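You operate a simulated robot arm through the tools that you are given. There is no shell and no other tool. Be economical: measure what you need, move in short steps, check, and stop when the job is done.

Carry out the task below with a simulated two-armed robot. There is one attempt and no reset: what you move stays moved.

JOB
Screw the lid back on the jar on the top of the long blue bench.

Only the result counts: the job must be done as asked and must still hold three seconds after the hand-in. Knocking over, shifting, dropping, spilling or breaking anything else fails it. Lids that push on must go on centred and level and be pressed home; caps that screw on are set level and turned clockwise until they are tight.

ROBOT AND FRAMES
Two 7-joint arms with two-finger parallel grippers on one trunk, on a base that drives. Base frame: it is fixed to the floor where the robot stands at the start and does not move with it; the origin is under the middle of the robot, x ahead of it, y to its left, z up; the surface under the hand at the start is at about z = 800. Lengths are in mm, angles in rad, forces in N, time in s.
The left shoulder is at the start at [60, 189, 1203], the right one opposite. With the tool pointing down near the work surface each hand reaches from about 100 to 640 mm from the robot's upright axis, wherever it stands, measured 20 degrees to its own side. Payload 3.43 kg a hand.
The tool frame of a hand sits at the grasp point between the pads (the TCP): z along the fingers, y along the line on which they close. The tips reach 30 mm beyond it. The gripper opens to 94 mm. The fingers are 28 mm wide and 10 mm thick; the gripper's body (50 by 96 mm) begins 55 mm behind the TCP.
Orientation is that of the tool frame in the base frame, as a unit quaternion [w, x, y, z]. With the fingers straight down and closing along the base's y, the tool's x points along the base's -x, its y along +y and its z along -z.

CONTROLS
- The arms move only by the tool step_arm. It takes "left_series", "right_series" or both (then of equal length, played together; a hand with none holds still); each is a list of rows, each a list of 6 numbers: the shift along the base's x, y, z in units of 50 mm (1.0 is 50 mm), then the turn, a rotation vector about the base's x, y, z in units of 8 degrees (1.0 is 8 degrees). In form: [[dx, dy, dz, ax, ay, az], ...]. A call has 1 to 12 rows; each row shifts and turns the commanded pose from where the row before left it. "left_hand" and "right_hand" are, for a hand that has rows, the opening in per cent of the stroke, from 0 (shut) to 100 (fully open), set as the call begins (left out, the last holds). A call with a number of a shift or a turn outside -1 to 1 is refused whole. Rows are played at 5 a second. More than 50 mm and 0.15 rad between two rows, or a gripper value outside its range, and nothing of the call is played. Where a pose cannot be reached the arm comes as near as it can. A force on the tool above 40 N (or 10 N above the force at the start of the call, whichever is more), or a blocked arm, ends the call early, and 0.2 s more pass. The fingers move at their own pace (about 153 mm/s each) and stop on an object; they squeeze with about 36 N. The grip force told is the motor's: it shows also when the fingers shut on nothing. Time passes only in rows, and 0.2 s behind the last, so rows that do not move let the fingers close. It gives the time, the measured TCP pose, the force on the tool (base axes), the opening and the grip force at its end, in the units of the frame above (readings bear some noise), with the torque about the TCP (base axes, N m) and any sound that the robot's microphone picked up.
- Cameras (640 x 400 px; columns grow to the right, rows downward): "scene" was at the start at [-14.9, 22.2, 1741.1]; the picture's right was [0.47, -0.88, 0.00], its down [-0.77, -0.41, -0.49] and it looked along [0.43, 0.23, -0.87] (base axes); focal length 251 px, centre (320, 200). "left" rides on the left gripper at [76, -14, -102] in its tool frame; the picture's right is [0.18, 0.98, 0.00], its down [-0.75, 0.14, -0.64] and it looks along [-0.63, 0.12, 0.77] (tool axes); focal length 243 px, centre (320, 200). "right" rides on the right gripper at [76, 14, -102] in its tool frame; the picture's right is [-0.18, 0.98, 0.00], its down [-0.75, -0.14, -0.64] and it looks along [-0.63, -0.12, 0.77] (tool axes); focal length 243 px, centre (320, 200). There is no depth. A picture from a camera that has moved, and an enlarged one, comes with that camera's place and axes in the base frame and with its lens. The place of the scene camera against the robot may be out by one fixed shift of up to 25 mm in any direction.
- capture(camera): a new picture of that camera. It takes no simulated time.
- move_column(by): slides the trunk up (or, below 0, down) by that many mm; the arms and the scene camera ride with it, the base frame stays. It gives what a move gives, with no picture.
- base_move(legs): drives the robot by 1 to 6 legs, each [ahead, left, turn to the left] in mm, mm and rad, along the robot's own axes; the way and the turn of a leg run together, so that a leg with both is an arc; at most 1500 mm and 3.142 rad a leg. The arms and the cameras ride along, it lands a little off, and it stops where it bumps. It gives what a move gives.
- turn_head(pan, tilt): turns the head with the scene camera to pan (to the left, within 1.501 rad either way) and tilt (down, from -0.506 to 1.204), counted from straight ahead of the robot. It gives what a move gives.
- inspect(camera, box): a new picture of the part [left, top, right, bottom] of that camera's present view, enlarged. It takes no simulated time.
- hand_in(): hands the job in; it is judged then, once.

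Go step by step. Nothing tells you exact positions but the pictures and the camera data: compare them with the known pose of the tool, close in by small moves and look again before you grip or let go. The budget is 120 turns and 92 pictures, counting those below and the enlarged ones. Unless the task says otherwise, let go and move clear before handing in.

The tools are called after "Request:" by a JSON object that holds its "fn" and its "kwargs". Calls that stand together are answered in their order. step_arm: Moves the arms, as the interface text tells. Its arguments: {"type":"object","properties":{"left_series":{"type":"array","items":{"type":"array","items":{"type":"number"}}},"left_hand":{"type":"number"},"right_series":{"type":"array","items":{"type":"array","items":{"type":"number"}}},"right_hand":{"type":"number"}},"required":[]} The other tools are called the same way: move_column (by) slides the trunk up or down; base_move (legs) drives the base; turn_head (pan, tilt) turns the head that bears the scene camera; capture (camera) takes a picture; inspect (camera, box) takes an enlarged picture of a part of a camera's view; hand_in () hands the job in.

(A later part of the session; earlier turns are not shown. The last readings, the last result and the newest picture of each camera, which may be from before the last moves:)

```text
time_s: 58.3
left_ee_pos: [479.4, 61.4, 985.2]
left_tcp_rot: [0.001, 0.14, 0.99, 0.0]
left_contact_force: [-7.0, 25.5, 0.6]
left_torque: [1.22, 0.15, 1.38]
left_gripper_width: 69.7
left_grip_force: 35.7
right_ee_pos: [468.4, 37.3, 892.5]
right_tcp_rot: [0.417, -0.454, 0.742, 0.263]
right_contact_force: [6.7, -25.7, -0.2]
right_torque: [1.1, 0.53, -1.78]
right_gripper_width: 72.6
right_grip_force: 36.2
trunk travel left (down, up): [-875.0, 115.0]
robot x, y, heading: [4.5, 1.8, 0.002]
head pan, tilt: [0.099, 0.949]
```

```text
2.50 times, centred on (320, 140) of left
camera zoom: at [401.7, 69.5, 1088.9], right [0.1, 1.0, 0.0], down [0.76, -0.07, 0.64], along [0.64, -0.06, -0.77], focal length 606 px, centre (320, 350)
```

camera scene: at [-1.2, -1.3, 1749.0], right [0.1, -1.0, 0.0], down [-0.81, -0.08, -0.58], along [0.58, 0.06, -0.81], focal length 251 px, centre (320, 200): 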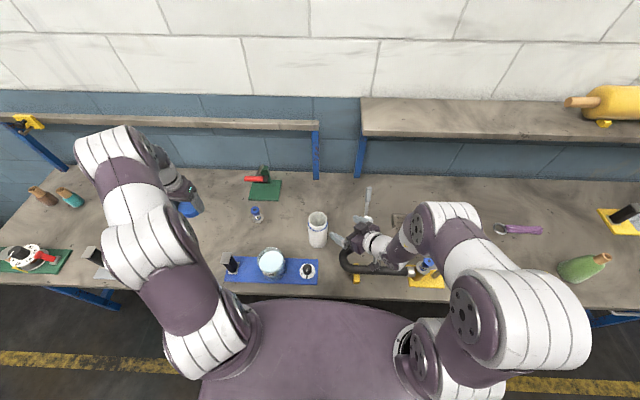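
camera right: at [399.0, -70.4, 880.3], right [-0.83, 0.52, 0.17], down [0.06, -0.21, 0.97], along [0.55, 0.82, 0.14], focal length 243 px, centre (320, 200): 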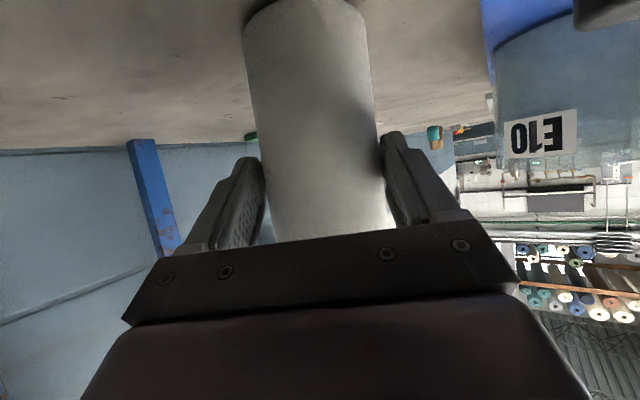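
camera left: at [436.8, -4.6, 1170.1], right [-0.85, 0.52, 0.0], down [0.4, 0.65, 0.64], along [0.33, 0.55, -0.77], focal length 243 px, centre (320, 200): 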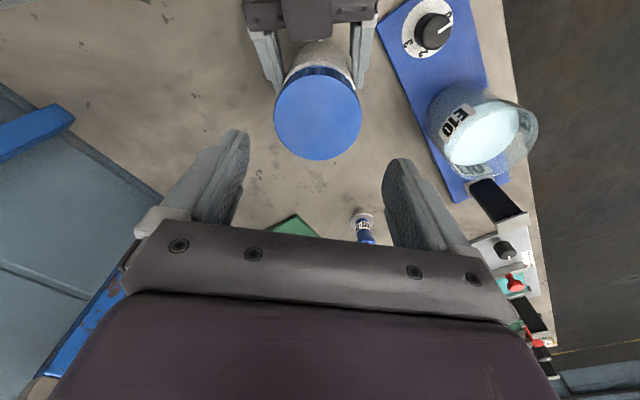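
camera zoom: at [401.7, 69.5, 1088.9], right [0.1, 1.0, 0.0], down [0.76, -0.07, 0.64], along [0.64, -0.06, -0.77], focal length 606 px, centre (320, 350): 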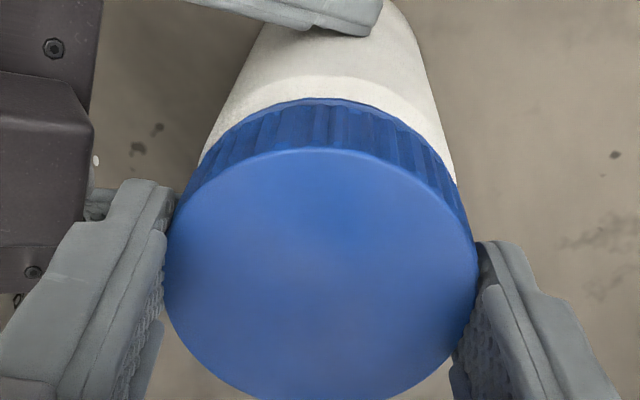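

The torque plateaus at about 1.4 N·m, so it's tight or slipping. I'll release, rise and check height and level.

Request:
{"fn": "step_arm", "kwargs": {"left_series": [[0, 0, 0, 0, 0, 0], [0, 0, 0, 0, 0, 0]], "left_hand": 84}}

Request:
{"fn": "inspect", "kwargs": {"camera": "left", "box": [220, 60, 420, 220]}}

Request:
{"fn": "step_arm", "kwargs": {"left_series": [[0, 0, 0.5, 0, 0, 0], [0, 0, 0.8, 0, 0, 0], [0, 0, 0.8, 0, 0, 0], [0, 0, 0, 0, 0, 0]]}}

Request:
{"fn": "inspect", "kwargs": {"camera": "left", "box": [265, 45, 375, 175]}}

Request:
{"fn": "inspect", "kwargs": {"camera": "scene", "box": [280, 180, 380, 250]}}

```text
time_s: 58.9
left_ee_pos: [480.2, 59.6, 987.1]
left_tcp_rot: [0.002, 0.14, 0.99, -0.001]
left_contact_force: [0.5, 0.0, -0.2]
left_torque: [-0.02, 0.02, 0.04]
left_gripper_width: 78.9
left_grip_force: 0.1
right_ee_pos: [467.9, 38.1, 892.2]
right_tcp_rot: [0.415, -0.457, 0.741, 0.264]
right_contact_force: [-1.1, 0.9, 1.4]
right_torque: [0.01, -0.01, 0.02]
right_gripper_width: 72.1
right_grip_force: 35.9
trunk travel left (down, up): [-875.0, 115.0]
robot x, y, heading: [0.5, 0.5, 0.002]
head pan, tilt: [0.099, 0.949]
```

```text
2.50 times, centred on (320, 140) of left
camera zoom: at [402.2, 68.8, 1089.4], right [0.1, 1.0, 0.0], down [0.76, -0.07, 0.64], along [0.64, -0.06, -0.77], focal length 606 px, centre (320, 350)
```

zoom: 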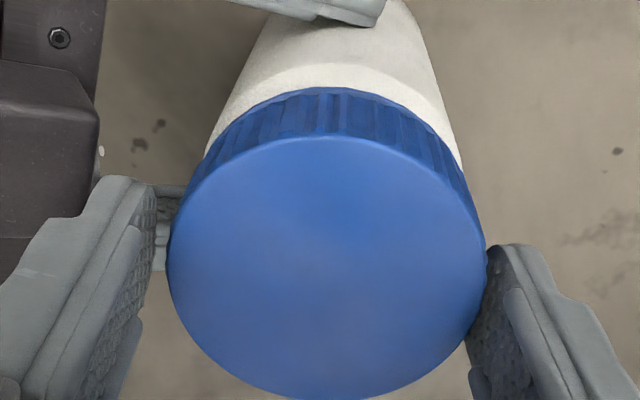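

```text
time_s: 59.9
left_ee_pos: [479.1, 61.2, 1091.7]
left_tcp_rot: [0.001, 0.139, 0.99, 0.0]
left_contact_force: [0.3, -0.2, 0.4]
left_torque: [0.0, -0.01, 0.0]
left_gripper_width: 79.0
left_grip_force: 0.1
right_ee_pos: [466.8, 37.3, 892.7]
right_tcp_rot: [0.416, -0.455, 0.742, 0.263]
right_contact_force: [-1.6, -1.0, 3.8]
right_torque: [0.01, 0.09, 0.01]
right_gripper_width: 72.3
right_grip_force: 35.8
trunk travel left (down, up): [-875.0, 115.0]
robot x, y, heading: [0.2, -0.8, -0.006]
head pan, tilt: [0.099, 0.949]
```

```text
3.08 times, centred on (320, 110) of left
camera zoom: at [401.0, 69.1, 1194.8], right [0.09, 1.0, 0.0], down [0.76, -0.07, 0.64], along [0.64, -0.06, -0.77], focal length 746 px, centre (320, 477)
```

zoom: 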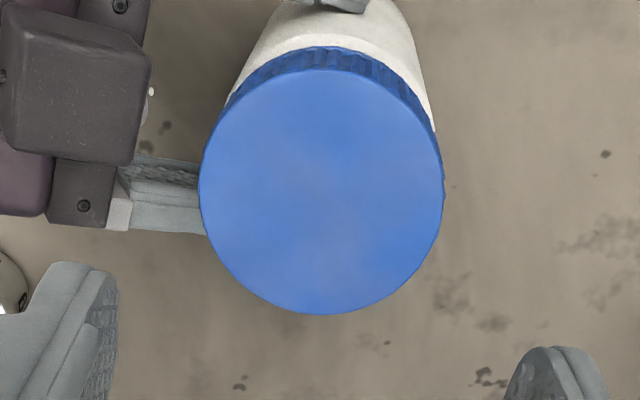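

```text
5.71 times, centred on (330, 215) of scene
camera zoom: at [-1.0, -2.0, 1749.0], right [0.1, -0.99, 0.0], down [-0.81, -0.08, -0.58], along [0.58, 0.06, -0.81], focal length 1436 px, centre (263, 114)
```

zoom: 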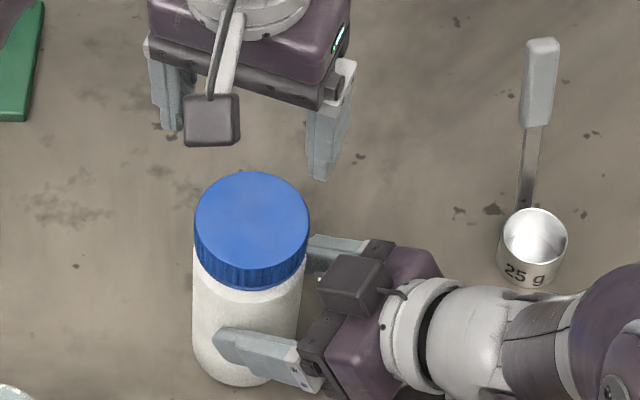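

The cap has come down about 4 mm and looks seated. The jar appears tilted about 1.5° in the right grip, so I'll open the right hand to let it stand flat, then check.

Request:
{"fn": "step_arm", "kwargs": {"right_series": [[0, 0, 0, 0, 0, 0], [0, 0, 0, 0, 0, 0], [0, 0, 0, 0, 0, 0]], "right_hand": 88}}

Request:
{"fn": "inspect", "kwargs": {"camera": "scene", "box": [280, 180, 380, 250]}}

Request:
{"fn": "capture", "kwargs": {"camera": "right"}}

```text
time_s: 60.7
left_ee_pos: [480.1, 61.9, 1091.2]
left_tcp_rot: [0.001, 0.138, 0.99, 0.0]
left_contact_force: [0.0, -1.3, -0.3]
left_torque: [0.0, 0.02, -0.04]
left_gripper_width: 79.1
left_grip_force: 0.1
right_ee_pos: [468.1, 37.7, 891.2]
right_tcp_rot: [0.416, -0.455, 0.742, 0.263]
right_contact_force: [-0.2, 0.3, 0.3]
right_torque: [0.02, -0.04, -0.04]
right_gripper_width: 82.5
right_grip_force: 0.1
trunk travel left (down, up): [-875.0, 115.0]
robot x, y, heading: [1.5, 1.4, -0.003]
head pan, tilt: [0.099, 0.949]
```

```text
5.71 times, centred on (330, 215) of scene
camera zoom: at [-0.1, -1.7, 1749.0], right [0.1, -0.99, 0.0], down [-0.81, -0.08, -0.58], along [0.58, 0.06, -0.81], focal length 1436 px, centre (263, 114)
```

zoom: 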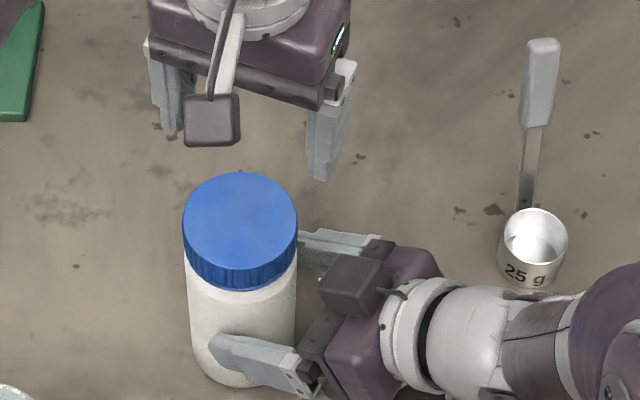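

```text
28 pictures are left
camera right: at [398.7, -70.2, 880.1], right [-0.83, 0.52, 0.17], down [0.06, -0.21, 0.98], along [0.55, 0.83, 0.14], focal length 243 px, centre (320, 200)
```

right: 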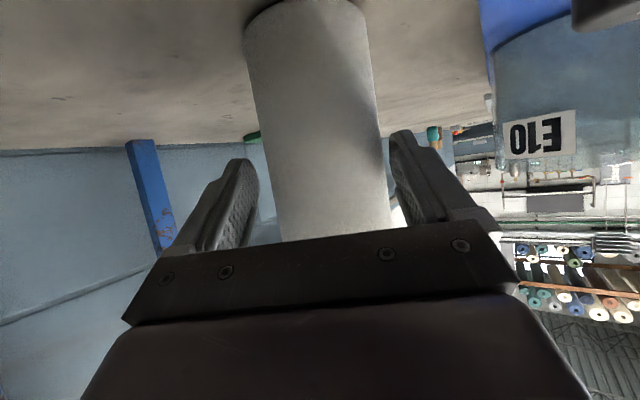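

The jar stands upright again, moved about 7 mm overall. I'll regrip it and do a confirming twist, recentring the left hand first.

Request:
{"fn": "step_arm", "kwargs": {"right_series": [[0.05, 0.1, 0, 0, 0, 0], [0, 0, 0, 0, 0, 0]]}}

Request:
{"fn": "step_arm", "kwargs": {"right_series": [[0, 0, 0, 0, 0, 0], [0, 0, 0, 0, 0, 0], [0, 0, 0, 0, 0, 0]], "right_hand": 0}}

Request:
{"fn": "step_arm", "kwargs": {"left_series": [[0, 0.07, 0, 0, 0, 1], [0, 0.07, 0, 0, 0, 1], [0, 0, -0.3, 0, 0, 1], [0, 0, -0.3, 0, 0, 1], [0, 0, 0, 0, 0, 1], [0, 0, 0, 0, 0, 1], [0, 0, 0, 0, 0, 1], [0, 0, 0, 0, 0, 1], [0, 0, 0, 0, 0, 0]], "left_hand": 90}}

Request:
{"fn": "capture", "kwargs": {"camera": "left"}}

```text
time_s: 61.3
left_ee_pos: [479.8, 60.7, 1091.0]
left_tcp_rot: [0.001, 0.139, 0.99, 0.0]
left_contact_force: [-0.2, 0.6, 0.3]
left_torque: [-0.03, 0.0, -0.04]
left_gripper_width: 79.2
left_grip_force: 0.1
right_ee_pos: [471.1, 43.0, 892.6]
right_tcp_rot: [0.416, -0.455, 0.742, 0.262]
right_contact_force: [0.8, 0.6, -0.5]
right_torque: [-0.02, -0.01, -0.03]
right_gripper_width: 82.8
right_grip_force: 0.0
trunk travel left (down, up): [-875.0, 115.0]
robot x, y, heading: [1.9, -1.8, -0.003]
head pan, tilt: [0.099, 0.949]
```

```text
time_s: 62.1
left_ee_pos: [478.9, 60.8, 1091.2]
left_tcp_rot: [0.0, 0.139, 0.99, 0.0]
left_contact_force: [0.9, 0.2, 0.6]
left_torque: [-0.03, 0.0, 0.01]
left_gripper_width: 79.0
left_grip_force: 0.1
right_ee_pos: [471.2, 42.8, 892.9]
right_tcp_rot: [0.415, -0.455, 0.742, 0.263]
right_contact_force: [-0.4, -0.4, 0.6]
right_torque: [-0.01, -0.02, 0.01]
right_gripper_width: 72.4
right_grip_force: 36.3
trunk travel left (down, up): [-875.0, 115.0]
robot x, y, heading: [0.9, -0.9, -0.001]
head pan, tilt: [0.099, 0.949]
```

```text
time_s: 64.1
left_ee_pos: [479.8, 67.8, 1060.1]
left_tcp_rot: [0.001, -0.406, 0.914, 0.001]
left_contact_force: [0.5, 0.2, 0.7]
left_torque: [-0.01, 0.01, -0.02]
left_gripper_width: 84.8
left_grip_force: 0.1
right_ee_pos: [470.9, 41.7, 891.4]
right_tcp_rot: [0.416, -0.455, 0.742, 0.263]
right_contact_force: [0.5, 0.3, 0.2]
right_torque: [0.0, -0.08, -0.02]
right_gripper_width: 71.9
right_grip_force: 36.1
trunk travel left (down, up): [-875.0, 115.0]
robot x, y, heading: [0.7, -2.2, -0.003]
head pan, tilt: [0.099, 0.949]
```

```text
27 pictures are left
camera left: at [439.2, 2.2, 1164.0], right [-0.85, 0.52, 0.0], down [0.4, 0.65, 0.64], along [0.33, 0.55, -0.77], focal length 243 px, centre (320, 200)
```

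left: 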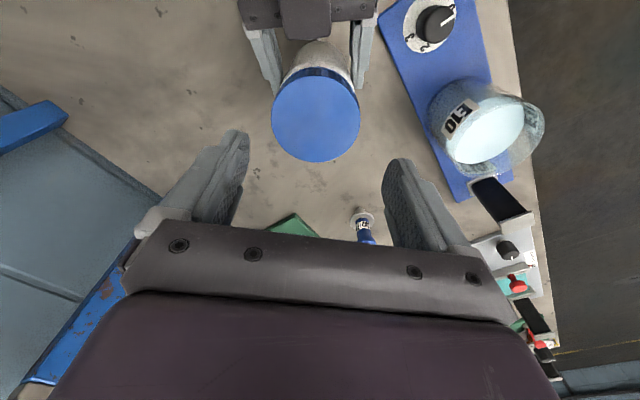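

Request:
{"fn": "step_arm", "kwargs": {"left_series": [[0.045, -0.01, -0.5, 0, 0, 0], [0, 0, -0.5, 0, 0, 0], [0, 0, -0.3, 0, 0, 0], [0, 0, -0.17, 0, 0, 0], [0, 0, 0, 0, 0, 0]]}}

Request:
{"fn": "inspect", "kwargs": {"camera": "left", "box": [220, 60, 420, 220]}}

```text
time_s: 65.3
left_ee_pos: [481.6, 66.6, 986.8]
left_tcp_rot: [0.001, -0.407, 0.914, 0.0]
left_contact_force: [-0.2, -0.5, -0.1]
left_torque: [-0.01, 0.0, -0.02]
left_gripper_width: 84.7
left_grip_force: 0.1
right_ee_pos: [470.0, 42.9, 890.8]
right_tcp_rot: [0.415, -0.456, 0.743, 0.263]
right_contact_force: [-0.5, -0.5, -0.2]
right_torque: [0.02, -0.09, -0.02]
right_gripper_width: 72.3
right_grip_force: 35.8
trunk travel left (down, up): [-875.0, 115.0]
robot x, y, heading: [2.0, 0.5, -0.0]
head pan, tilt: [0.099, 0.949]
```

```text
2.50 times, centred on (320, 140) of left
camera zoom: at [440.8, 1.2, 1090.4], right [-0.85, 0.52, 0.0], down [0.4, 0.65, 0.64], along [0.34, 0.55, -0.77], focal length 606 px, centre (320, 350)
```

zoom: 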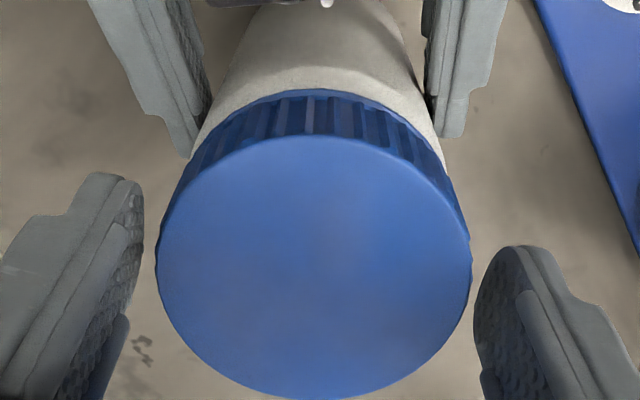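

Request:
{"fn": "step_arm", "kwargs": {"left_series": [[0.016, -0.01, 0, 0, 0, 0], [0, 0, 0, 0, 0, 0]]}}

Request:
{"fn": "step_arm", "kwargs": {"left_series": [[0, 0, 0, 0, 0, 0], [0, 0, 0, 0, 0, 0], [0, 0, 0, 0, 0, 0]], "left_hand": 0}}

Request:
{"fn": "step_arm", "kwargs": {"left_series": [[0, 0, 0, 0, 0, -0.5], [0, 0, 0, 0, 0, -0.5], [0, 0, 0, 0, 0, 0]]}}

Request:
{"fn": "step_arm", "kwargs": {"left_series": [[0, 0, 0, 0, 0, -0.5], [0, 0, 0, 0, 0, -0.5], [0, 0, 0, 0, 0, 0]]}}

```text
time_s: 65.9
left_ee_pos: [482.8, 66.2, 987.9]
left_tcp_rot: [0.0, -0.406, 0.914, 0.001]
left_contact_force: [-0.2, 0.2, -0.2]
left_torque: [-0.01, -0.01, 0.0]
left_gripper_width: 84.3
left_grip_force: 0.1
right_ee_pos: [470.3, 43.2, 891.4]
right_tcp_rot: [0.415, -0.455, 0.742, 0.263]
right_contact_force: [-0.3, -0.1, 0.4]
right_torque: [-0.02, -0.07, -0.01]
right_gripper_width: 72.2
right_grip_force: 36.3
trunk travel left (down, up): [-875.0, 115.0]
robot x, y, heading: [1.3, -3.4, -0.002]
head pan, tilt: [0.099, 0.949]
```

```text
time_s: 66.7
left_ee_pos: [484.1, 67.1, 987.2]
left_tcp_rot: [0.002, -0.406, 0.914, -0.001]
left_contact_force: [2.9, -2.3, -1.7]
left_torque: [-0.06, 0.0, -0.03]
left_gripper_width: 69.4
left_grip_force: 36.0
right_ee_pos: [470.1, 43.7, 891.8]
right_tcp_rot: [0.416, -0.456, 0.742, 0.263]
right_contact_force: [-3.0, 3.3, 1.7]
right_torque: [-0.21, -0.31, 0.07]
right_gripper_width: 72.2
right_grip_force: 35.9
trunk travel left (down, up): [-875.0, 115.0]
robot x, y, heading: [3.8, 1.3, -0.001]
head pan, tilt: [0.099, 0.949]
```

```text
time_s: 67.5
left_ee_pos: [482.9, 66.5, 987.4]
left_tcp_rot: [0.001, -0.341, 0.94, 0.0]
left_contact_force: [2.8, -0.7, 0.2]
left_torque: [-0.17, -0.27, 0.76]
left_gripper_width: 69.3
left_grip_force: 36.1
right_ee_pos: [469.9, 42.6, 891.0]
right_tcp_rot: [0.415, -0.456, 0.742, 0.264]
right_contact_force: [-2.1, 1.2, 0.0]
right_torque: [0.09, 0.01, -0.69]
right_gripper_width: 72.6
right_grip_force: 35.2
trunk travel left (down, up): [-875.0, 115.0]
robot x, y, heading: [0.2, -2.2, -0.001]
head pan, tilt: [0.099, 0.949]
```

```text
time_s: 68.3
left_ee_pos: [482.5, 65.2, 986.7]
left_tcp_rot: [0.0, -0.275, 0.961, 0.0]
left_contact_force: [1.9, 1.5, -0.7]
left_torque: [0.11, -0.08, 0.17]
left_gripper_width: 69.3
left_grip_force: 35.6
right_ee_pos: [469.7, 42.1, 890.6]
right_tcp_rot: [0.416, -0.456, 0.742, 0.263]
right_contact_force: [-1.5, -1.3, -0.6]
right_torque: [0.07, -0.07, -0.09]
right_gripper_width: 71.0
right_grip_force: 35.8
trunk travel left (down, up): [-875.0, 115.0]
robot x, y, heading: [-2.7, -1.1, -0.001]
head pan, tilt: [0.099, 0.949]
```

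Torque rose at once, then fell while the right grip width changed. The jar may be slipping in the right grip, so I'll look.

Request:
{"fn": "capture", "kwargs": {"camera": "right"}}

Request:
{"fn": "inspect", "kwargs": {"camera": "scene", "box": [280, 180, 380, 250]}}

```text
25 pictures are left
camera right: at [401.3, -65.3, 879.8], right [-0.84, 0.52, 0.17], down [0.06, -0.21, 0.98], along [0.55, 0.83, 0.14], focal length 243 px, centre (320, 200)
```

right: 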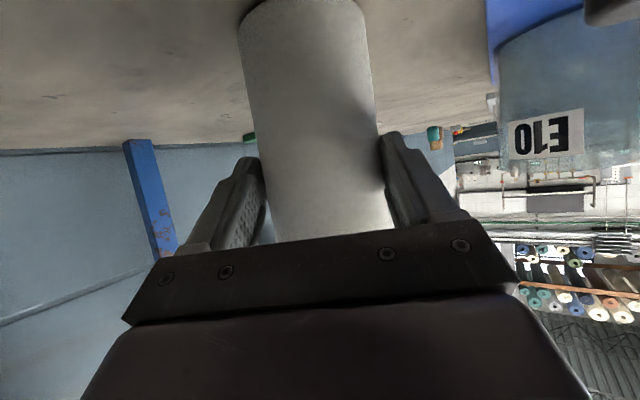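

```text
5.71 times, centred on (330, 215) of scene
camera zoom: at [-0.1, -1.7, 1749.0], right [0.1, -0.99, 0.0], down [-0.81, -0.08, -0.58], along [0.58, 0.06, -0.81], focal length 1436 px, centre (263, 114)
```

zoom: 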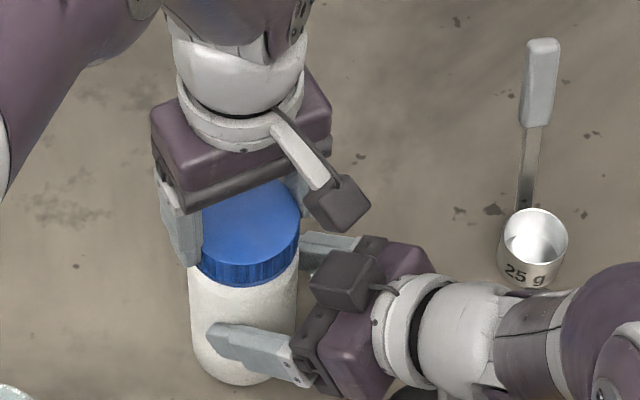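

The right pads are gripping too near their tips. Keeping the lid held, I'll open the right hand, advance about 14 mm and regrip the jar firmly.

Request:
{"fn": "step_arm", "kwargs": {"right_series": [[0, 0, 0, 0, 0, 0], [0, 0, 0, 0, 0, 0]], "right_hand": 92}}

Request:
{"fn": "step_arm", "kwargs": {"right_series": [[0.06, 0.13, 0, 0, 0, 0], [0.06, 0.13, 0, 0, 0, 0], [0, 0, 0, 0, 0, 0]]}}

Request:
{"fn": "capture", "kwargs": {"camera": "right"}}

```text
time_s: 68.9
left_ee_pos: [482.9, 66.1, 987.2]
left_tcp_rot: [0.001, -0.275, 0.962, 0.0]
left_contact_force: [-0.3, 0.2, -0.5]
left_torque: [0.03, 0.0, 0.02]
left_gripper_width: 69.3
left_grip_force: 35.4
right_ee_pos: [469.8, 42.3, 891.3]
right_tcp_rot: [0.416, -0.455, 0.743, 0.262]
right_contact_force: [-0.3, 0.8, 0.1]
right_torque: [0.0, 0.0, -0.01]
right_gripper_width: 86.6
right_grip_force: 0.1
trunk travel left (down, up): [-875.0, 115.0]
robot x, y, heading: [2.6, -1.8, -0.004]
head pan, tilt: [0.099, 0.949]
```

```text
time_s: 69.7
left_ee_pos: [483.3, 66.5, 987.7]
left_tcp_rot: [0.002, -0.276, 0.961, 0.001]
left_contact_force: [-0.5, 1.1, -1.8]
left_torque: [0.01, -0.03, 0.0]
left_gripper_width: 69.5
left_grip_force: 36.4
right_ee_pos: [476.0, 56.6, 892.0]
right_tcp_rot: [0.416, -0.455, 0.742, 0.263]
right_contact_force: [-0.3, -0.5, 0.3]
right_torque: [-0.01, -0.01, 0.02]
right_gripper_width: 86.5
right_grip_force: 0.0
trunk travel left (down, up): [-875.0, 115.0]
robot x, y, heading: [0.2, 3.6, -0.005]
head pan, tilt: [0.099, 0.949]
```

```text
23 pictures are left
camera right: at [407.3, -51.9, 879.9], right [-0.83, 0.52, 0.17], down [0.06, -0.21, 0.97], along [0.55, 0.82, 0.14], focal length 243 px, centre (320, 200)
```

right: 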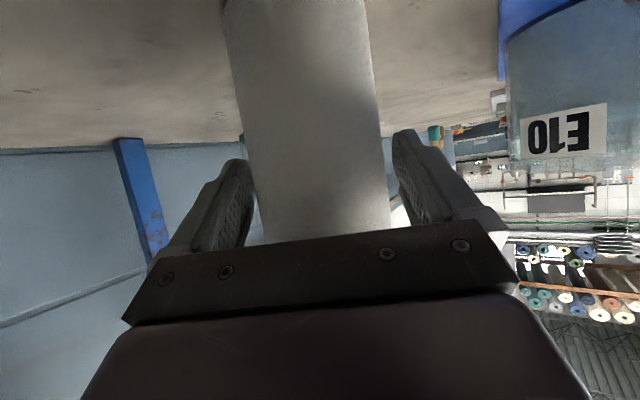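

Request:
{"fn": "step_arm", "kwargs": {"right_series": [[0, 0, 0, 0, 0, 0], [0, 0, 0, 0, 0, 0], [0, 0, 0, 0, 0, 0]], "right_hand": 0}}

Request:
{"fn": "step_arm", "kwargs": {"left_series": [[0, 0, 0, 0, 0, 0], [0, 0, 0, 0, 0, 0]], "left_hand": 84}}

Request:
{"fn": "step_arm", "kwargs": {"left_series": [[0, 0, 0, 0, 0, 1], [0, 0, 0, 0, 0, 1], [0, 0, 0, 0, 0, 1], [0, 0, 0, 0, 0, 1], [0, 0, 0, 0, 0, 1], [0, 0, 0, 0, 0, 0]]}}

Request:
{"fn": "inspect", "kwargs": {"camera": "left", "box": [220, 60, 420, 220]}}

```text
time_s: 70.5
left_ee_pos: [482.5, 66.4, 987.8]
left_tcp_rot: [0.0, -0.277, 0.961, 0.001]
left_contact_force: [-7.1, 1.0, 3.3]
left_torque: [0.17, 0.37, 0.01]
left_gripper_width: 69.2
left_grip_force: 36.4
right_ee_pos: [476.9, 55.2, 892.0]
right_tcp_rot: [0.417, -0.455, 0.742, 0.263]
right_contact_force: [7.6, -1.8, -3.2]
right_torque: [-0.02, 0.39, -0.13]
right_gripper_width: 74.9
right_grip_force: 36.2
trunk travel left (down, up): [-875.0, 115.0]
robot x, y, heading: [-4.4, -1.0, 0.001]
head pan, tilt: [0.099, 0.949]
```

```text
time_s: 71.1
left_ee_pos: [483.3, 66.3, 986.9]
left_tcp_rot: [0.001, -0.276, 0.961, -0.002]
left_contact_force: [-1.1, -1.0, -0.1]
left_torque: [0.02, 0.0, 0.03]
left_gripper_width: 78.7
left_grip_force: 0.0
right_ee_pos: [476.3, 56.8, 892.6]
right_tcp_rot: [0.416, -0.455, 0.742, 0.262]
right_contact_force: [0.3, 0.5, 0.2]
right_torque: [-0.03, 0.02, 0.01]
right_gripper_width: 74.9
right_grip_force: 35.9
trunk travel left (down, up): [-875.0, 115.0]
robot x, y, heading: [-0.0, 0.9, -0.001]
head pan, tilt: [0.099, 0.949]
```

```text
time_s: 72.5
left_ee_pos: [482.4, 66.2, 987.1]
left_tcp_rot: [0.001, -0.589, 0.808, 0.0]
left_contact_force: [-0.8, -0.2, 0.5]
left_torque: [-0.02, 0.0, 0.02]
left_gripper_width: 79.1
left_grip_force: 0.0
right_ee_pos: [476.3, 56.1, 892.2]
right_tcp_rot: [0.416, -0.455, 0.742, 0.263]
right_contact_force: [-0.3, -0.1, -0.2]
right_torque: [0.0, -0.01, -0.03]
right_gripper_width: 75.0
right_grip_force: 35.6
trunk travel left (down, up): [-875.0, 115.0]
robot x, y, heading: [-2.3, 0.3, 0.001]
head pan, tilt: [0.099, 0.949]
```

```text
2.50 times, centred on (320, 140) of left
camera zoom: at [472.5, -9.6, 1090.3], right [-0.99, 0.13, 0.0], down [0.1, 0.76, 0.64], along [0.08, 0.64, -0.77], focal length 606 px, centre (320, 350)
```

zoom: 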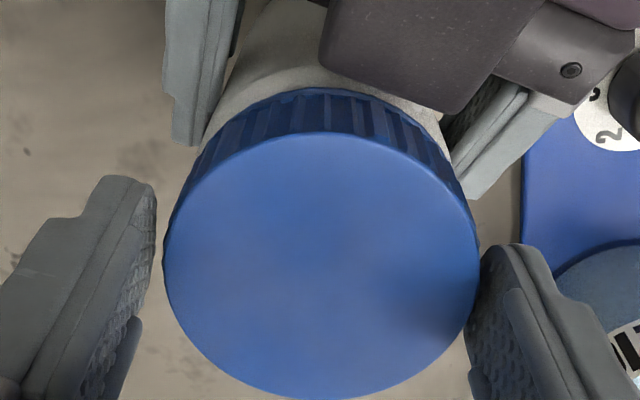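

Now the right hand holds the true diameter (75 mm). I'll close the left hand and twist clockwise again.

Request:
{"fn": "step_arm", "kwargs": {"left_series": [[-0.016, 0, 0, 0, 0, 0], [0, 0, 0, 0, 0, 0]]}}

Request:
{"fn": "step_arm", "kwargs": {"left_series": [[0, 0, 0, 0, 0, 0], [0, 0, 0, 0, 0, 0], [0, 0, 0, 0, 0, 0]], "left_hand": 0}}

Request:
{"fn": "step_arm", "kwargs": {"left_series": [[0, 0, 0, 0, 0, -0.5], [0, 0, 0, 0, 0, -0.5], [0, 0, 0, 0, 0, 0]]}}

Request:
{"fn": "step_arm", "kwargs": {"left_series": [[0, 0, 0, 0, 0, -0.5], [0, 0, 0, 0, 0, -0.5], [0, 0, 0, 0, 0, 0]]}}

```text
time_s: 73.1
left_ee_pos: [482.9, 66.5, 987.5]
left_tcp_rot: [0.001, -0.588, 0.809, 0.0]
left_contact_force: [0.1, 0.1, 0.1]
left_torque: [0.0, -0.01, -0.01]
left_gripper_width: 79.0
left_grip_force: 0.1
right_ee_pos: [476.6, 55.5, 892.7]
right_tcp_rot: [0.416, -0.455, 0.742, 0.263]
right_contact_force: [-0.5, 0.4, -0.5]
right_torque: [0.01, -0.01, 0.02]
right_gripper_width: 75.1
right_grip_force: 36.3
trunk travel left (down, up): [-875.0, 115.0]
robot x, y, heading: [-1.1, -0.4, 0.002]
head pan, tilt: [0.099, 0.949]
```

```text
time_s: 73.9
left_ee_pos: [482.0, 65.8, 987.6]
left_tcp_rot: [0.001, -0.588, 0.809, 0.0]
left_contact_force: [2.3, -1.7, -0.8]
left_torque: [-0.03, 0.01, 0.01]
left_gripper_width: 69.7
left_grip_force: 36.4
right_ee_pos: [477.2, 56.2, 892.4]
right_tcp_rot: [0.416, -0.455, 0.742, 0.263]
right_contact_force: [-2.1, 0.5, 0.6]
right_torque: [-0.09, -0.21, 0.04]
right_gripper_width: 74.9
right_grip_force: 36.6
trunk travel left (down, up): [-875.0, 115.0]
robot x, y, heading: [2.8, -3.0, -0.003]
head pan, tilt: [0.099, 0.949]
```

```text
time_s: 74.7
left_ee_pos: [481.6, 66.5, 987.9]
left_tcp_rot: [0.001, -0.529, 0.849, 0.0]
left_contact_force: [5.2, -5.2, -0.9]
left_torque: [-0.37, -0.34, 0.9]
left_gripper_width: 69.5
left_grip_force: 36.0
right_ee_pos: [475.7, 55.5, 891.9]
right_tcp_rot: [0.415, -0.456, 0.742, 0.263]
right_contact_force: [-4.3, 4.1, 0.3]
right_torque: [-0.06, -0.13, -0.8]
right_gripper_width: 75.0
right_grip_force: 36.0
trunk travel left (down, up): [-875.0, 115.0]
robot x, y, heading: [-2.6, 1.6, -0.001]
head pan, tilt: [0.099, 0.949]
```

```text
time_s: 75.5
left_ee_pos: [482.5, 67.7, 987.7]
left_tcp_rot: [0.0, -0.469, 0.883, 0.001]
left_contact_force: [13.8, 17.1, -2.5]
left_torque: [1.01, -0.46, 0.4]
left_gripper_width: 69.3
left_grip_force: 36.2
right_ee_pos: [476.1, 54.6, 890.8]
right_tcp_rot: [0.414, -0.455, 0.743, 0.263]
right_contact_force: [-13.1, -17.2, 5.1]
right_torque: [0.51, -0.84, -0.36]
right_gripper_width: 73.3
right_grip_force: 36.3
trunk travel left (down, up): [-875.0, 115.0]
robot x, y, heading: [4.7, -0.4, -0.0]
head pan, tilt: [0.099, 0.949]
```

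The cap resists at once, and now the jar itself slips in the right grip, so the cap is tight on the jar. I'll release both hands carefully, left first, and inspect.

Request:
{"fn": "step_arm", "kwargs": {"left_series": [[0, 0, 0, 0, 0, 0], [0, 0, 0, 0, 0, 0]], "left_hand": 84}}

Request:
{"fn": "step_arm", "kwargs": {"left_series": [[0, 0, 0.5, 0, 0, 0], [0, 0, 0.8, 0, 0, 0], [0, 0, 0.8, 0, 0, 0], [0, 0, 0, 0, 0, 0]]}}

Request:
{"fn": "step_arm", "kwargs": {"right_series": [[0, 0, 0, 0, 0, 0], [0, 0, 0, 0, 0, 0]], "right_hand": 96}}

Request:
{"fn": "inspect", "kwargs": {"camera": "scene", "box": [280, 180, 380, 250]}}

Request:
{"fn": "capture", "kwargs": {"camera": "right"}}

```text
time_s: 76.1
left_ee_pos: [483.1, 66.7, 986.6]
left_tcp_rot: [0.0, -0.469, 0.883, 0.001]
left_contact_force: [-0.8, 0.6, 0.0]
left_torque: [0.01, 0.02, -0.01]
left_gripper_width: 79.1
left_grip_force: 0.0
right_ee_pos: [477.2, 56.6, 892.0]
right_tcp_rot: [0.415, -0.456, 0.742, 0.264]
right_contact_force: [-0.7, 0.3, 0.3]
right_torque: [0.02, 0.0, 0.02]
right_gripper_width: 72.9
right_grip_force: 35.9
trunk travel left (down, up): [-875.0, 115.0]
robot x, y, heading: [-0.3, -1.4, 0.005]
head pan, tilt: [0.099, 0.949]
```

```text
time_s: 77.1
left_ee_pos: [483.5, 65.5, 1092.8]
left_tcp_rot: [0.0, -0.469, 0.883, 0.0]
left_contact_force: [0.1, 0.5, -0.4]
left_torque: [0.0, 0.01, 0.0]
left_gripper_width: 79.0
left_grip_force: 0.1
right_ee_pos: [476.2, 56.1, 891.4]
right_tcp_rot: [0.415, -0.456, 0.742, 0.263]
right_contact_force: [0.7, -0.7, -0.3]
right_torque: [-0.02, 0.01, 0.01]
right_gripper_width: 73.2
right_grip_force: 36.0
trunk travel left (down, up): [-875.0, 115.0]
robot x, y, heading: [0.5, 0.8, 0.007]
head pan, tilt: [0.099, 0.949]
```

```text
time_s: 77.7
left_ee_pos: [483.8, 66.0, 1092.4]
left_tcp_rot: [0.0, -0.469, 0.883, 0.0]
left_contact_force: [-0.4, 0.0, -1.3]
left_torque: [0.02, 0.03, 0.01]
left_gripper_width: 79.3
left_grip_force: 0.1
right_ee_pos: [476.4, 56.2, 891.9]
right_tcp_rot: [0.416, -0.455, 0.742, 0.262]
right_contact_force: [-1.0, 0.0, -0.4]
right_torque: [0.01, -0.01, -0.04]
right_gripper_width: 90.2
right_grip_force: 0.0
trunk travel left (down, up): [-875.0, 115.0]
robot x, y, heading: [1.7, 3.9, -0.002]
head pan, tilt: [0.099, 0.949]
```

```text
5.71 times, centred on (330, 215) of scene
camera zoom: at [0.1, -1.7, 1749.0], right [0.1, -0.99, 0.0], down [-0.81, -0.08, -0.58], along [0.58, 0.06, -0.81], focal length 1436 px, centre (263, 114)
```

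zoom: 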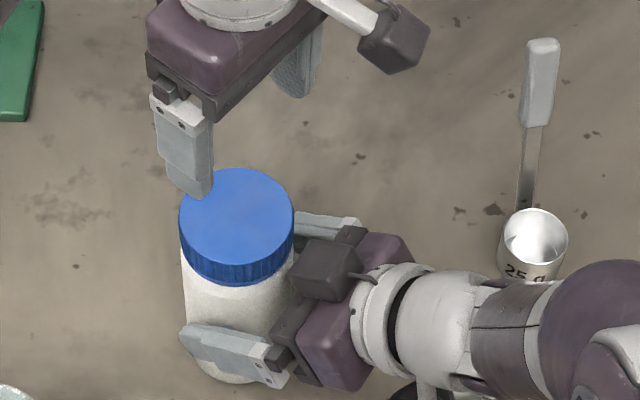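

```text
20 pictures are left
camera right: at [407.5, -51.8, 879.9], right [-0.83, 0.52, 0.17], down [0.06, -0.21, 0.97], along [0.55, 0.83, 0.14], focal length 243 px, centre (320, 200)
```

right: 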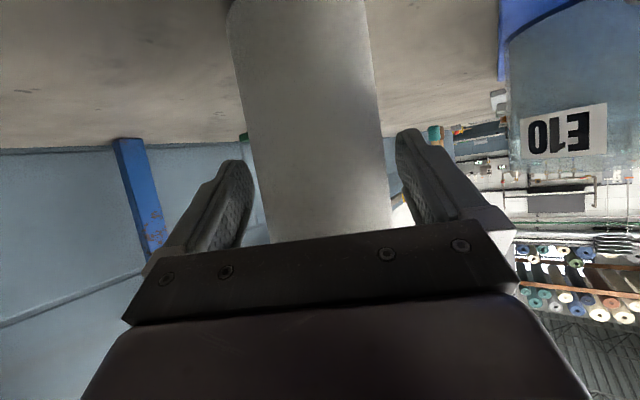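

The jar is upright and free. I'll back the right hand straight out and up a bit to view the cap's seam side-on.

Request:
{"fn": "step_arm", "kwargs": {"right_series": [[-0.15, -0.31, 0, 0, 0, 0], [-0.2, -0.42, 0, 0, 0, 0], [-0.2, -0.42, 0, 0, 0, 0], [-0.2, -0.42, 0.1, 0, 0, 0], [-0.2, -0.42, 0.5, 0, 0, 0], [-0.1, -0.22, 0.7, 0, 0, 0], [0, 0, 0, 0, 0, 0]]}}

Request:
{"fn": "capture", "kwargs": {"camera": "right"}}

```text
time_s: 79.3
left_ee_pos: [482.7, 66.2, 1091.3]
left_tcp_rot: [0.001, -0.47, 0.883, 0.0]
left_contact_force: [1.3, 0.6, 0.4]
left_torque: [0.01, 0.0, -0.01]
left_gripper_width: 79.1
left_grip_force: 0.0
right_ee_pos: [424.1, -54.2, 957.7]
right_tcp_rot: [0.415, -0.455, 0.742, 0.263]
right_contact_force: [0.1, 0.3, -0.2]
right_torque: [0.03, 0.01, 0.0]
right_gripper_width: 90.2
right_grip_force: 0.0
trunk travel left (down, up): [-875.0, 115.0]
robot x, y, heading: [1.6, 0.6, -0.004]
head pan, tilt: [0.099, 0.949]
```

```text
19 pictures are left
camera right: at [354.8, -163.0, 945.5], right [-0.83, 0.52, 0.17], down [0.07, -0.21, 0.97], along [0.55, 0.83, 0.14], focal length 243 px, centre (320, 200)
```

right: 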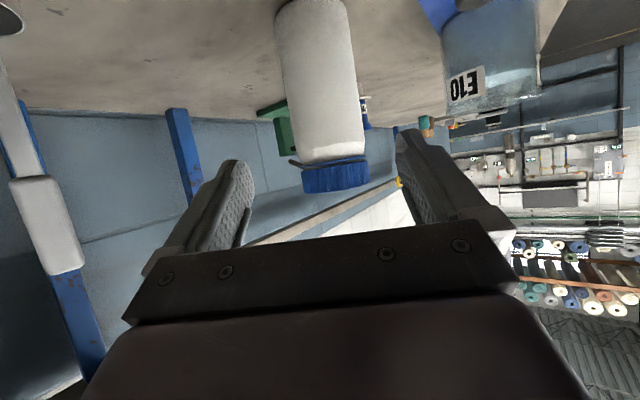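

Request:
{"fn": "inspect", "kwargs": {"camera": "right", "box": [280, 120, 390, 210]}}

```text
4.44 times, centred on (335, 165) of right
camera zoom: at [354.8, -163.0, 945.5], right [-0.83, 0.52, 0.17], down [0.07, -0.21, 0.97], along [0.55, 0.83, 0.14], focal length 1078 px, centre (253, 356)
```

zoom: 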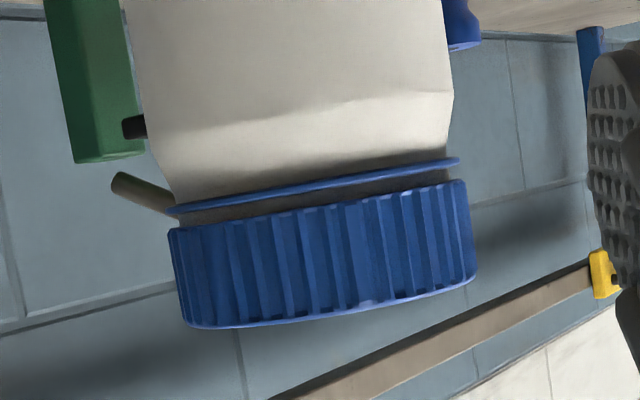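

The cap is level, but there's still a gap of a few mm between it and the collar ring. I'll check from another angle whether it's fully down.

Request:
{"fn": "inspect", "kwargs": {"camera": "scene", "box": [300, 200, 345, 250]}}

Request:
{"fn": "inspect", "kwargs": {"camera": "left", "box": [265, 45, 375, 175]}}

```text
8.00 times, centred on (322, 225) of scene
camera zoom: at [0.4, -1.7, 1749.0], right [0.1, -0.99, 0.0], down [-0.81, -0.08, -0.58], along [0.58, 0.06, -0.81], focal length 2011 px, centre (300, 0)
```

zoom: 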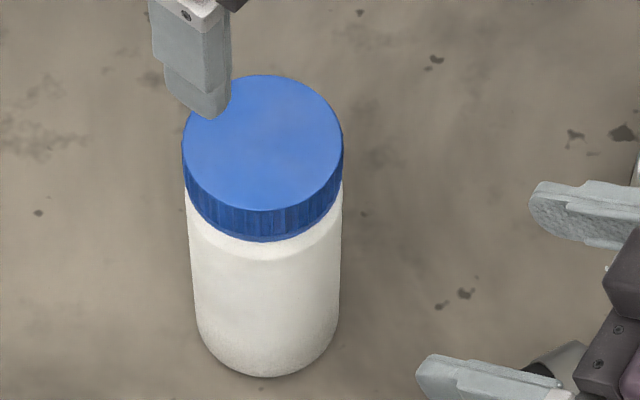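

```text
3.08 times, centred on (320, 110) of left
camera zoom: at [451.4, -3.9, 1195.7], right [-0.92, 0.4, 0.0], down [0.3, 0.7, 0.64], along [0.26, 0.59, -0.77], focal length 746 px, centre (320, 477)
```

zoom: 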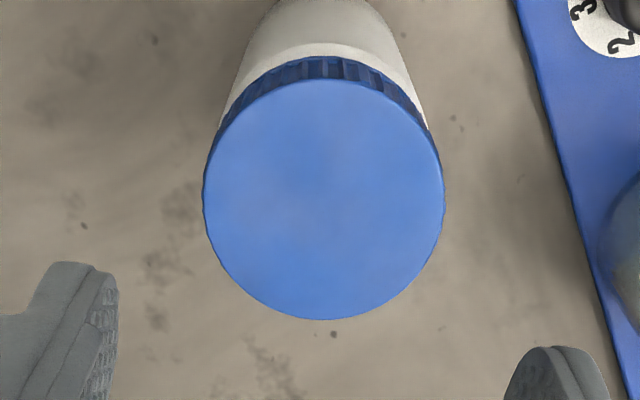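

The cap went down about 2 mm and now resists at about 0.9 N·m. I want one firmer tightening with the jar deeper in the right pads, so I'll re-approach with the right hand.

Request:
{"fn": "step_arm", "kwargs": {"right_series": [[0.067, 0.18, -0.66, 0, 0, 0], [0.067, 0.18, -0.65, 0, 0, 0], [0.242, 0.494, 0, 0, 0, 0], [0.242, 0.494, 0, 0, 0, 0], [0, 0, 0, 0, 0, 0]], "right_hand": 100}}

Request:
{"fn": "capture", "kwargs": {"camera": "right"}}

```text
time_s: 80.5
left_ee_pos: [479.0, 65.8, 1093.2]
left_tcp_rot: [0.001, -0.469, 0.883, -0.001]
left_contact_force: [0.3, 0.0, -1.0]
left_torque: [0.02, 0.01, 0.01]
left_gripper_width: 78.8
left_grip_force: 0.0
right_ee_pos: [455.1, 13.5, 893.8]
right_tcp_rot: [0.418, -0.456, 0.741, 0.261]
right_contact_force: [-5.5, -0.6, 23.2]
right_torque: [-3.12, 2.0, -0.72]
right_gripper_width: 94.3
right_grip_force: 0.1
trunk travel left (down, up): [-875.0, 115.0]
robot x, y, heading: [3.2, -1.1, 0.001]
head pan, tilt: [0.099, 0.949]
stopped in row 5 (right hand): the force on the tool passed its limit at 44 N (the readings are from after the stop); the commanded pose is now the measured one
```

```text
15 pictures are left
camera right: at [385.4, -94.4, 882.1], right [-0.84, 0.52, 0.16], down [0.06, -0.21, 0.98], along [0.55, 0.82, 0.15], focal length 243 px, centre (320, 200)
```

right: 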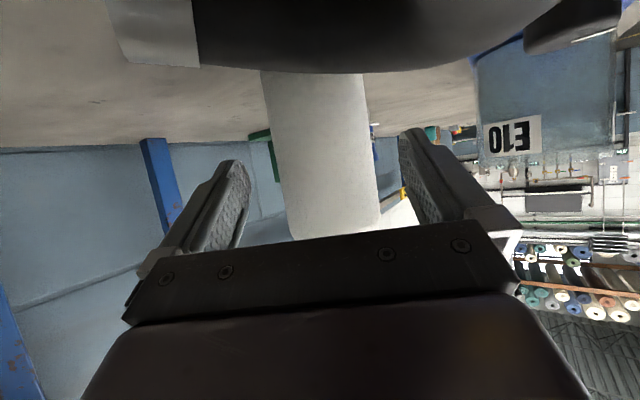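

The hand's camera mount has touched the hose below. I'll lift straight up right away and check the hose.

Request:
{"fn": "step_arm", "kwargs": {"right_series": [[0, 0, 0.15, 0, 0, 0], [0, 0, 0.15, 0, 0, 0], [0, 0, 0, 0, 0, 0]]}}

Request:
{"fn": "inspect", "kwargs": {"camera": "scene", "box": [240, 180, 440, 300]}}

Request:
{"fn": "capture", "kwargs": {"camera": "right"}}

```text
time_s: 81.2
left_ee_pos: [482.7, 65.9, 1093.4]
left_tcp_rot: [0.001, -0.469, 0.883, 0.0]
left_contact_force: [0.2, -0.4, -0.1]
left_torque: [-0.01, 0.04, 0.02]
left_gripper_width: 79.0
left_grip_force: 0.1
right_ee_pos: [455.7, 13.3, 907.3]
right_tcp_rot: [0.417, -0.455, 0.742, 0.262]
right_contact_force: [-0.4, 0.4, -0.6]
right_torque: [0.01, -0.01, 0.0]
right_gripper_width: 93.9
right_grip_force: 0.1
trunk travel left (down, up): [-875.0, 115.0]
robot x, y, heading: [-0.2, 1.2, -0.004]
head pan, tilt: [0.099, 0.949]
```

```text
3.20 times, centred on (340, 240) of scene
camera zoom: at [0.4, -1.8, 1748.9], right [0.1, -1.0, 0.0], down [-0.81, -0.08, -0.58], along [0.58, 0.06, -0.81], focal length 804 px, centre (256, 72)
```

zoom: 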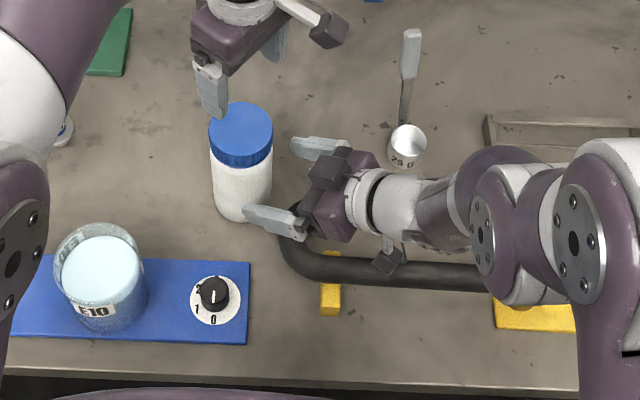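

```text
13 pictures are left
camera right: at [386.9, -94.8, 895.3], right [-0.83, 0.52, 0.17], down [0.06, -0.21, 0.98], along [0.55, 0.82, 0.14], focal length 243 px, centre (320, 200)
```

right: 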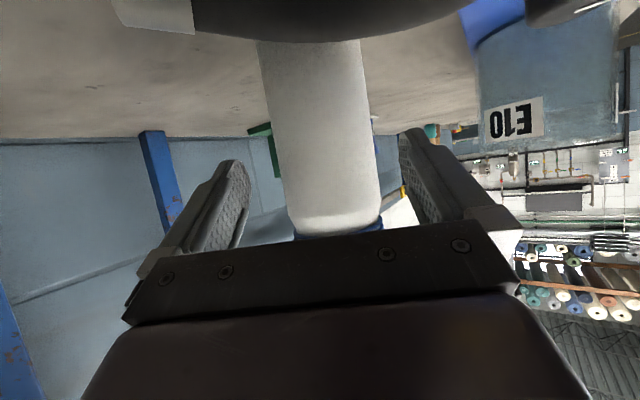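

The hose assembly was dragged about (+27, +52) mm, and I'll put it back afterwards. The hand is now clear above it, so first I'll finish the cap: advance at this safe height and grip the jar deep in the pads.

Request:
{"fn": "step_arm", "kwargs": {"right_series": [[0.14, 0.32, 0.03, 0, 0, 0], [0.15, 0.33, 0, 0, 0, 0], [0.14, 0.32, 0, 0, 0, 0], [0, 0, 0, 0, 0, 0]]}}

Request:
{"fn": "step_arm", "kwargs": {"right_series": [[0, 0, 0, 0, 0, 0], [0, 0, 0, 0, 0, 0], [0, 0, 0, 0, 0, 0]], "right_hand": 0}}

Request:
{"fn": "inspect", "kwargs": {"camera": "scene", "box": [240, 180, 440, 300]}}

```text
time_s: 82.2
left_ee_pos: [482.8, 65.4, 1091.2]
left_tcp_rot: [0.001, -0.469, 0.883, 0.001]
left_contact_force: [-0.5, -0.6, -0.6]
left_torque: [-0.01, -0.02, 0.02]
left_gripper_width: 78.9
left_grip_force: 0.0
right_ee_pos: [477.8, 63.0, 909.5]
right_tcp_rot: [0.417, -0.455, 0.742, 0.262]
right_contact_force: [0.1, 0.5, -0.3]
right_torque: [0.01, -0.01, -0.01]
right_gripper_width: 94.0
right_grip_force: 0.1
trunk travel left (down, up): [-875.0, 115.0]
robot x, y, heading: [-1.2, 1.9, 0.0]
head pan, tilt: [0.099, 0.949]
```

```text
time_s: 83.0
left_ee_pos: [482.2, 66.0, 1092.8]
left_tcp_rot: [0.001, -0.469, 0.883, 0.0]
left_contact_force: [0.3, -0.6, 0.2]
left_torque: [0.01, 0.0, -0.01]
left_gripper_width: 79.1
left_grip_force: 0.1
right_ee_pos: [478.2, 60.8, 909.4]
right_tcp_rot: [0.416, -0.456, 0.741, 0.263]
right_contact_force: [0.4, -0.4, -0.5]
right_torque: [0.0, -0.02, -0.01]
right_gripper_width: 74.9
right_grip_force: 35.9
trunk travel left (down, up): [-875.0, 115.0]
robot x, y, heading: [2.3, 1.3, 0.0]
head pan, tilt: [0.099, 0.949]
```

```text
3.20 times, centred on (340, 240) of scene
camera zoom: at [-0.4, -1.9, 1749.0], right [0.1, -1.0, 0.0], down [-0.81, -0.08, -0.58], along [0.58, 0.06, -0.81], focal length 804 px, centre (256, 72)
```

zoom: 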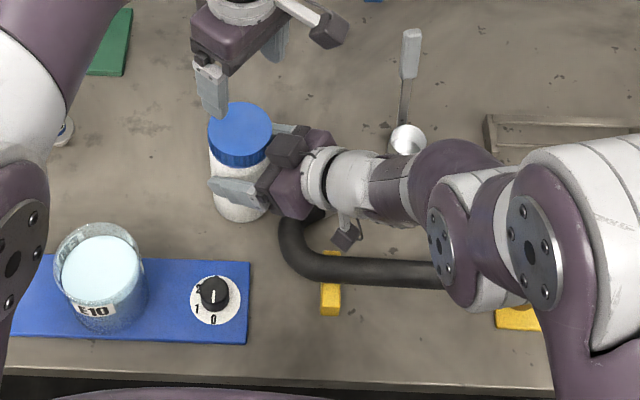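

Request:
{"fn": "step_arm", "kwargs": {"left_series": [[0, 0.06, 0, 0, 0, 1], [0, 0, -0.4, 0, 0, 1], [0, 0, -0.7, 0, 0, 0], [0, 0, -0.5, 0, 0, 0], [0, 0, -0.3, 0, 0, 0], [0, 0, -0.2, 0, 0, 0], [0, 0, 0, 0, 0, 0]], "left_hand": 90}}

Request:
{"fn": "inspect", "kwargs": {"camera": "left", "box": [220, 60, 420, 220]}}

```text
time_s: 84.7
left_ee_pos: [482.9, 67.9, 987.6]
left_tcp_rot: [0.001, -0.587, 0.809, 0.0]
left_contact_force: [0.2, -0.3, -0.6]
left_torque: [0.01, 0.0, -0.01]
left_gripper_width: 84.7
left_grip_force: 0.1
right_ee_pos: [478.2, 61.2, 909.4]
right_tcp_rot: [0.417, -0.456, 0.742, 0.262]
right_contact_force: [-0.3, -0.4, 0.6]
right_torque: [-0.03, 0.0, 0.0]
right_gripper_width: 74.6
right_grip_force: 35.4
trunk travel left (down, up): [-875.0, 115.0]
robot x, y, heading: [-1.1, -1.4, 0.005]
head pan, tilt: [0.099, 0.949]
```

```text
2.50 times, centred on (320, 140) of left
camera zoom: at [471.9, -7.3, 1091.0], right [-0.99, 0.13, 0.0], down [0.1, 0.76, 0.64], along [0.08, 0.64, -0.77], focal length 606 px, centre (320, 350)
```

zoom: 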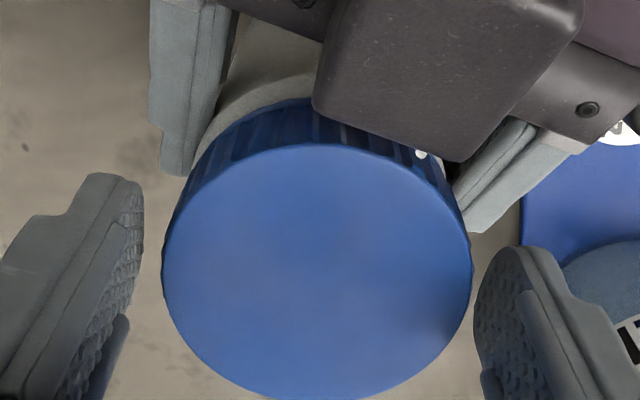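

Request:
{"fn": "step_arm", "kwargs": {"left_series": [[0, 0.04, 0, 0, 0, 0], [0, 0, 0, 0, 0, 0]]}}

Request:
{"fn": "step_arm", "kwargs": {"left_series": [[0, 0, 0, 0, 0, 0], [0, 0, 0, 0, 0, 0], [0, 0, 0, 0, 0, 0]], "left_hand": 0}}

Request:
{"fn": "step_arm", "kwargs": {"left_series": [[0, 0, 0, 0, 0, -0.5], [0, 0, 0, 0, 0, -0.5], [0, 0, 0, 0, 0, 0]]}}

Request:
{"fn": "step_arm", "kwargs": {"left_series": [[0, 0, 0, 0, 0, -0.5], [0, 0, 0, 0, 0, -0.5], [0, 0, 0, 0, 0, 0]]}}

Request:
{"fn": "step_arm", "kwargs": {"left_series": [[0, 0, 0, 0, 0, -0.5], [0, 0, 0, 0, 0, -0.5], [0, 0, 0, 0, 0, 0]]}}

```text
time_s: 85.2
left_ee_pos: [481.6, 70.8, 987.1]
left_tcp_rot: [0.001, -0.586, 0.81, 0.0]
left_contact_force: [-0.5, 0.2, 0.0]
left_torque: [0.0, 0.01, 0.01]
left_gripper_width: 84.3
left_grip_force: 0.0
right_ee_pos: [476.8, 61.4, 910.1]
right_tcp_rot: [0.417, -0.455, 0.742, 0.262]
right_contact_force: [-0.5, 0.4, 0.2]
right_torque: [-0.01, 0.0, 0.04]
right_gripper_width: 74.6
right_grip_force: 36.0
trunk travel left (down, up): [-875.0, 115.0]
robot x, y, heading: [0.9, 0.7, -0.0]
head pan, tilt: [0.099, 0.949]
```

```text
time_s: 86.0
left_ee_pos: [483.2, 70.2, 987.2]
left_tcp_rot: [0.001, -0.587, 0.809, -0.001]
left_contact_force: [6.6, 0.0, -2.4]
left_torque: [0.0, -0.18, 0.01]
left_gripper_width: 69.4
left_grip_force: 36.1
right_ee_pos: [476.6, 61.6, 909.1]
right_tcp_rot: [0.416, -0.455, 0.742, 0.262]
right_contact_force: [-6.9, -0.1, 3.5]
right_torque: [0.04, -0.44, 0.06]
right_gripper_width: 74.8
right_grip_force: 36.0
trunk travel left (down, up): [-875.0, 115.0]
robot x, y, heading: [2.5, -1.5, 0.001]
head pan, tilt: [0.099, 0.949]
```

```text
time_s: 86.8
left_ee_pos: [482.3, 70.9, 986.7]
left_tcp_rot: [0.001, -0.528, 0.849, 0.0]
left_contact_force: [10.5, 9.9, -0.5]
left_torque: [0.34, -0.39, 0.81]
left_gripper_width: 69.6
left_grip_force: 35.7
right_ee_pos: [477.4, 60.6, 908.6]
right_tcp_rot: [0.416, -0.455, 0.743, 0.262]
right_contact_force: [-8.6, -11.4, 1.9]
right_torque: [0.3, -0.4, -0.73]
right_gripper_width: 73.7
right_grip_force: 36.3
trunk travel left (down, up): [-875.0, 115.0]
robot x, y, heading: [0.4, -5.1, -0.003]
head pan, tilt: [0.099, 0.949]
```

```text
time_s: 87.7
left_ee_pos: [482.5, 71.2, 988.0]
left_tcp_rot: [0.0, -0.468, 0.884, 0.0]
left_contact_force: [2.2, 4.6, 7.6]
left_torque: [0.17, -0.01, 0.55]
left_gripper_width: 69.8
left_grip_force: 35.8
right_ee_pos: [478.7, 60.9, 909.6]
right_tcp_rot: [0.417, -0.455, 0.742, 0.263]
right_contact_force: [-2.8, -4.9, -7.5]
right_torque: [0.05, -0.1, -0.57]
right_gripper_width: 72.9
right_grip_force: 35.7
trunk travel left (down, up): [-875.0, 115.0]
robot x, y, heading: [-2.5, -3.6, -0.001]
head pan, tilt: [0.099, 0.949]
```

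```text
time_s: 88.5
left_ee_pos: [481.0, 70.4, 986.9]
left_tcp_rot: [0.0, -0.406, 0.914, 0.001]
left_contact_force: [-3.7, 6.0, 15.0]
left_torque: [0.57, 0.42, 0.79]
left_gripper_width: 69.2
left_grip_force: 36.5
right_ee_pos: [478.0, 60.7, 908.9]
right_tcp_rot: [0.417, -0.455, 0.743, 0.261]
right_contact_force: [4.7, -6.9, -13.6]
right_torque: [-0.18, -0.09, -0.83]
right_gripper_width: 72.8
right_grip_force: 36.1
trunk travel left (down, up): [-875.0, 115.0]
robot x, y, heading: [-0.3, 3.2, 0.003]
head pan, tilt: [0.099, 0.949]
```

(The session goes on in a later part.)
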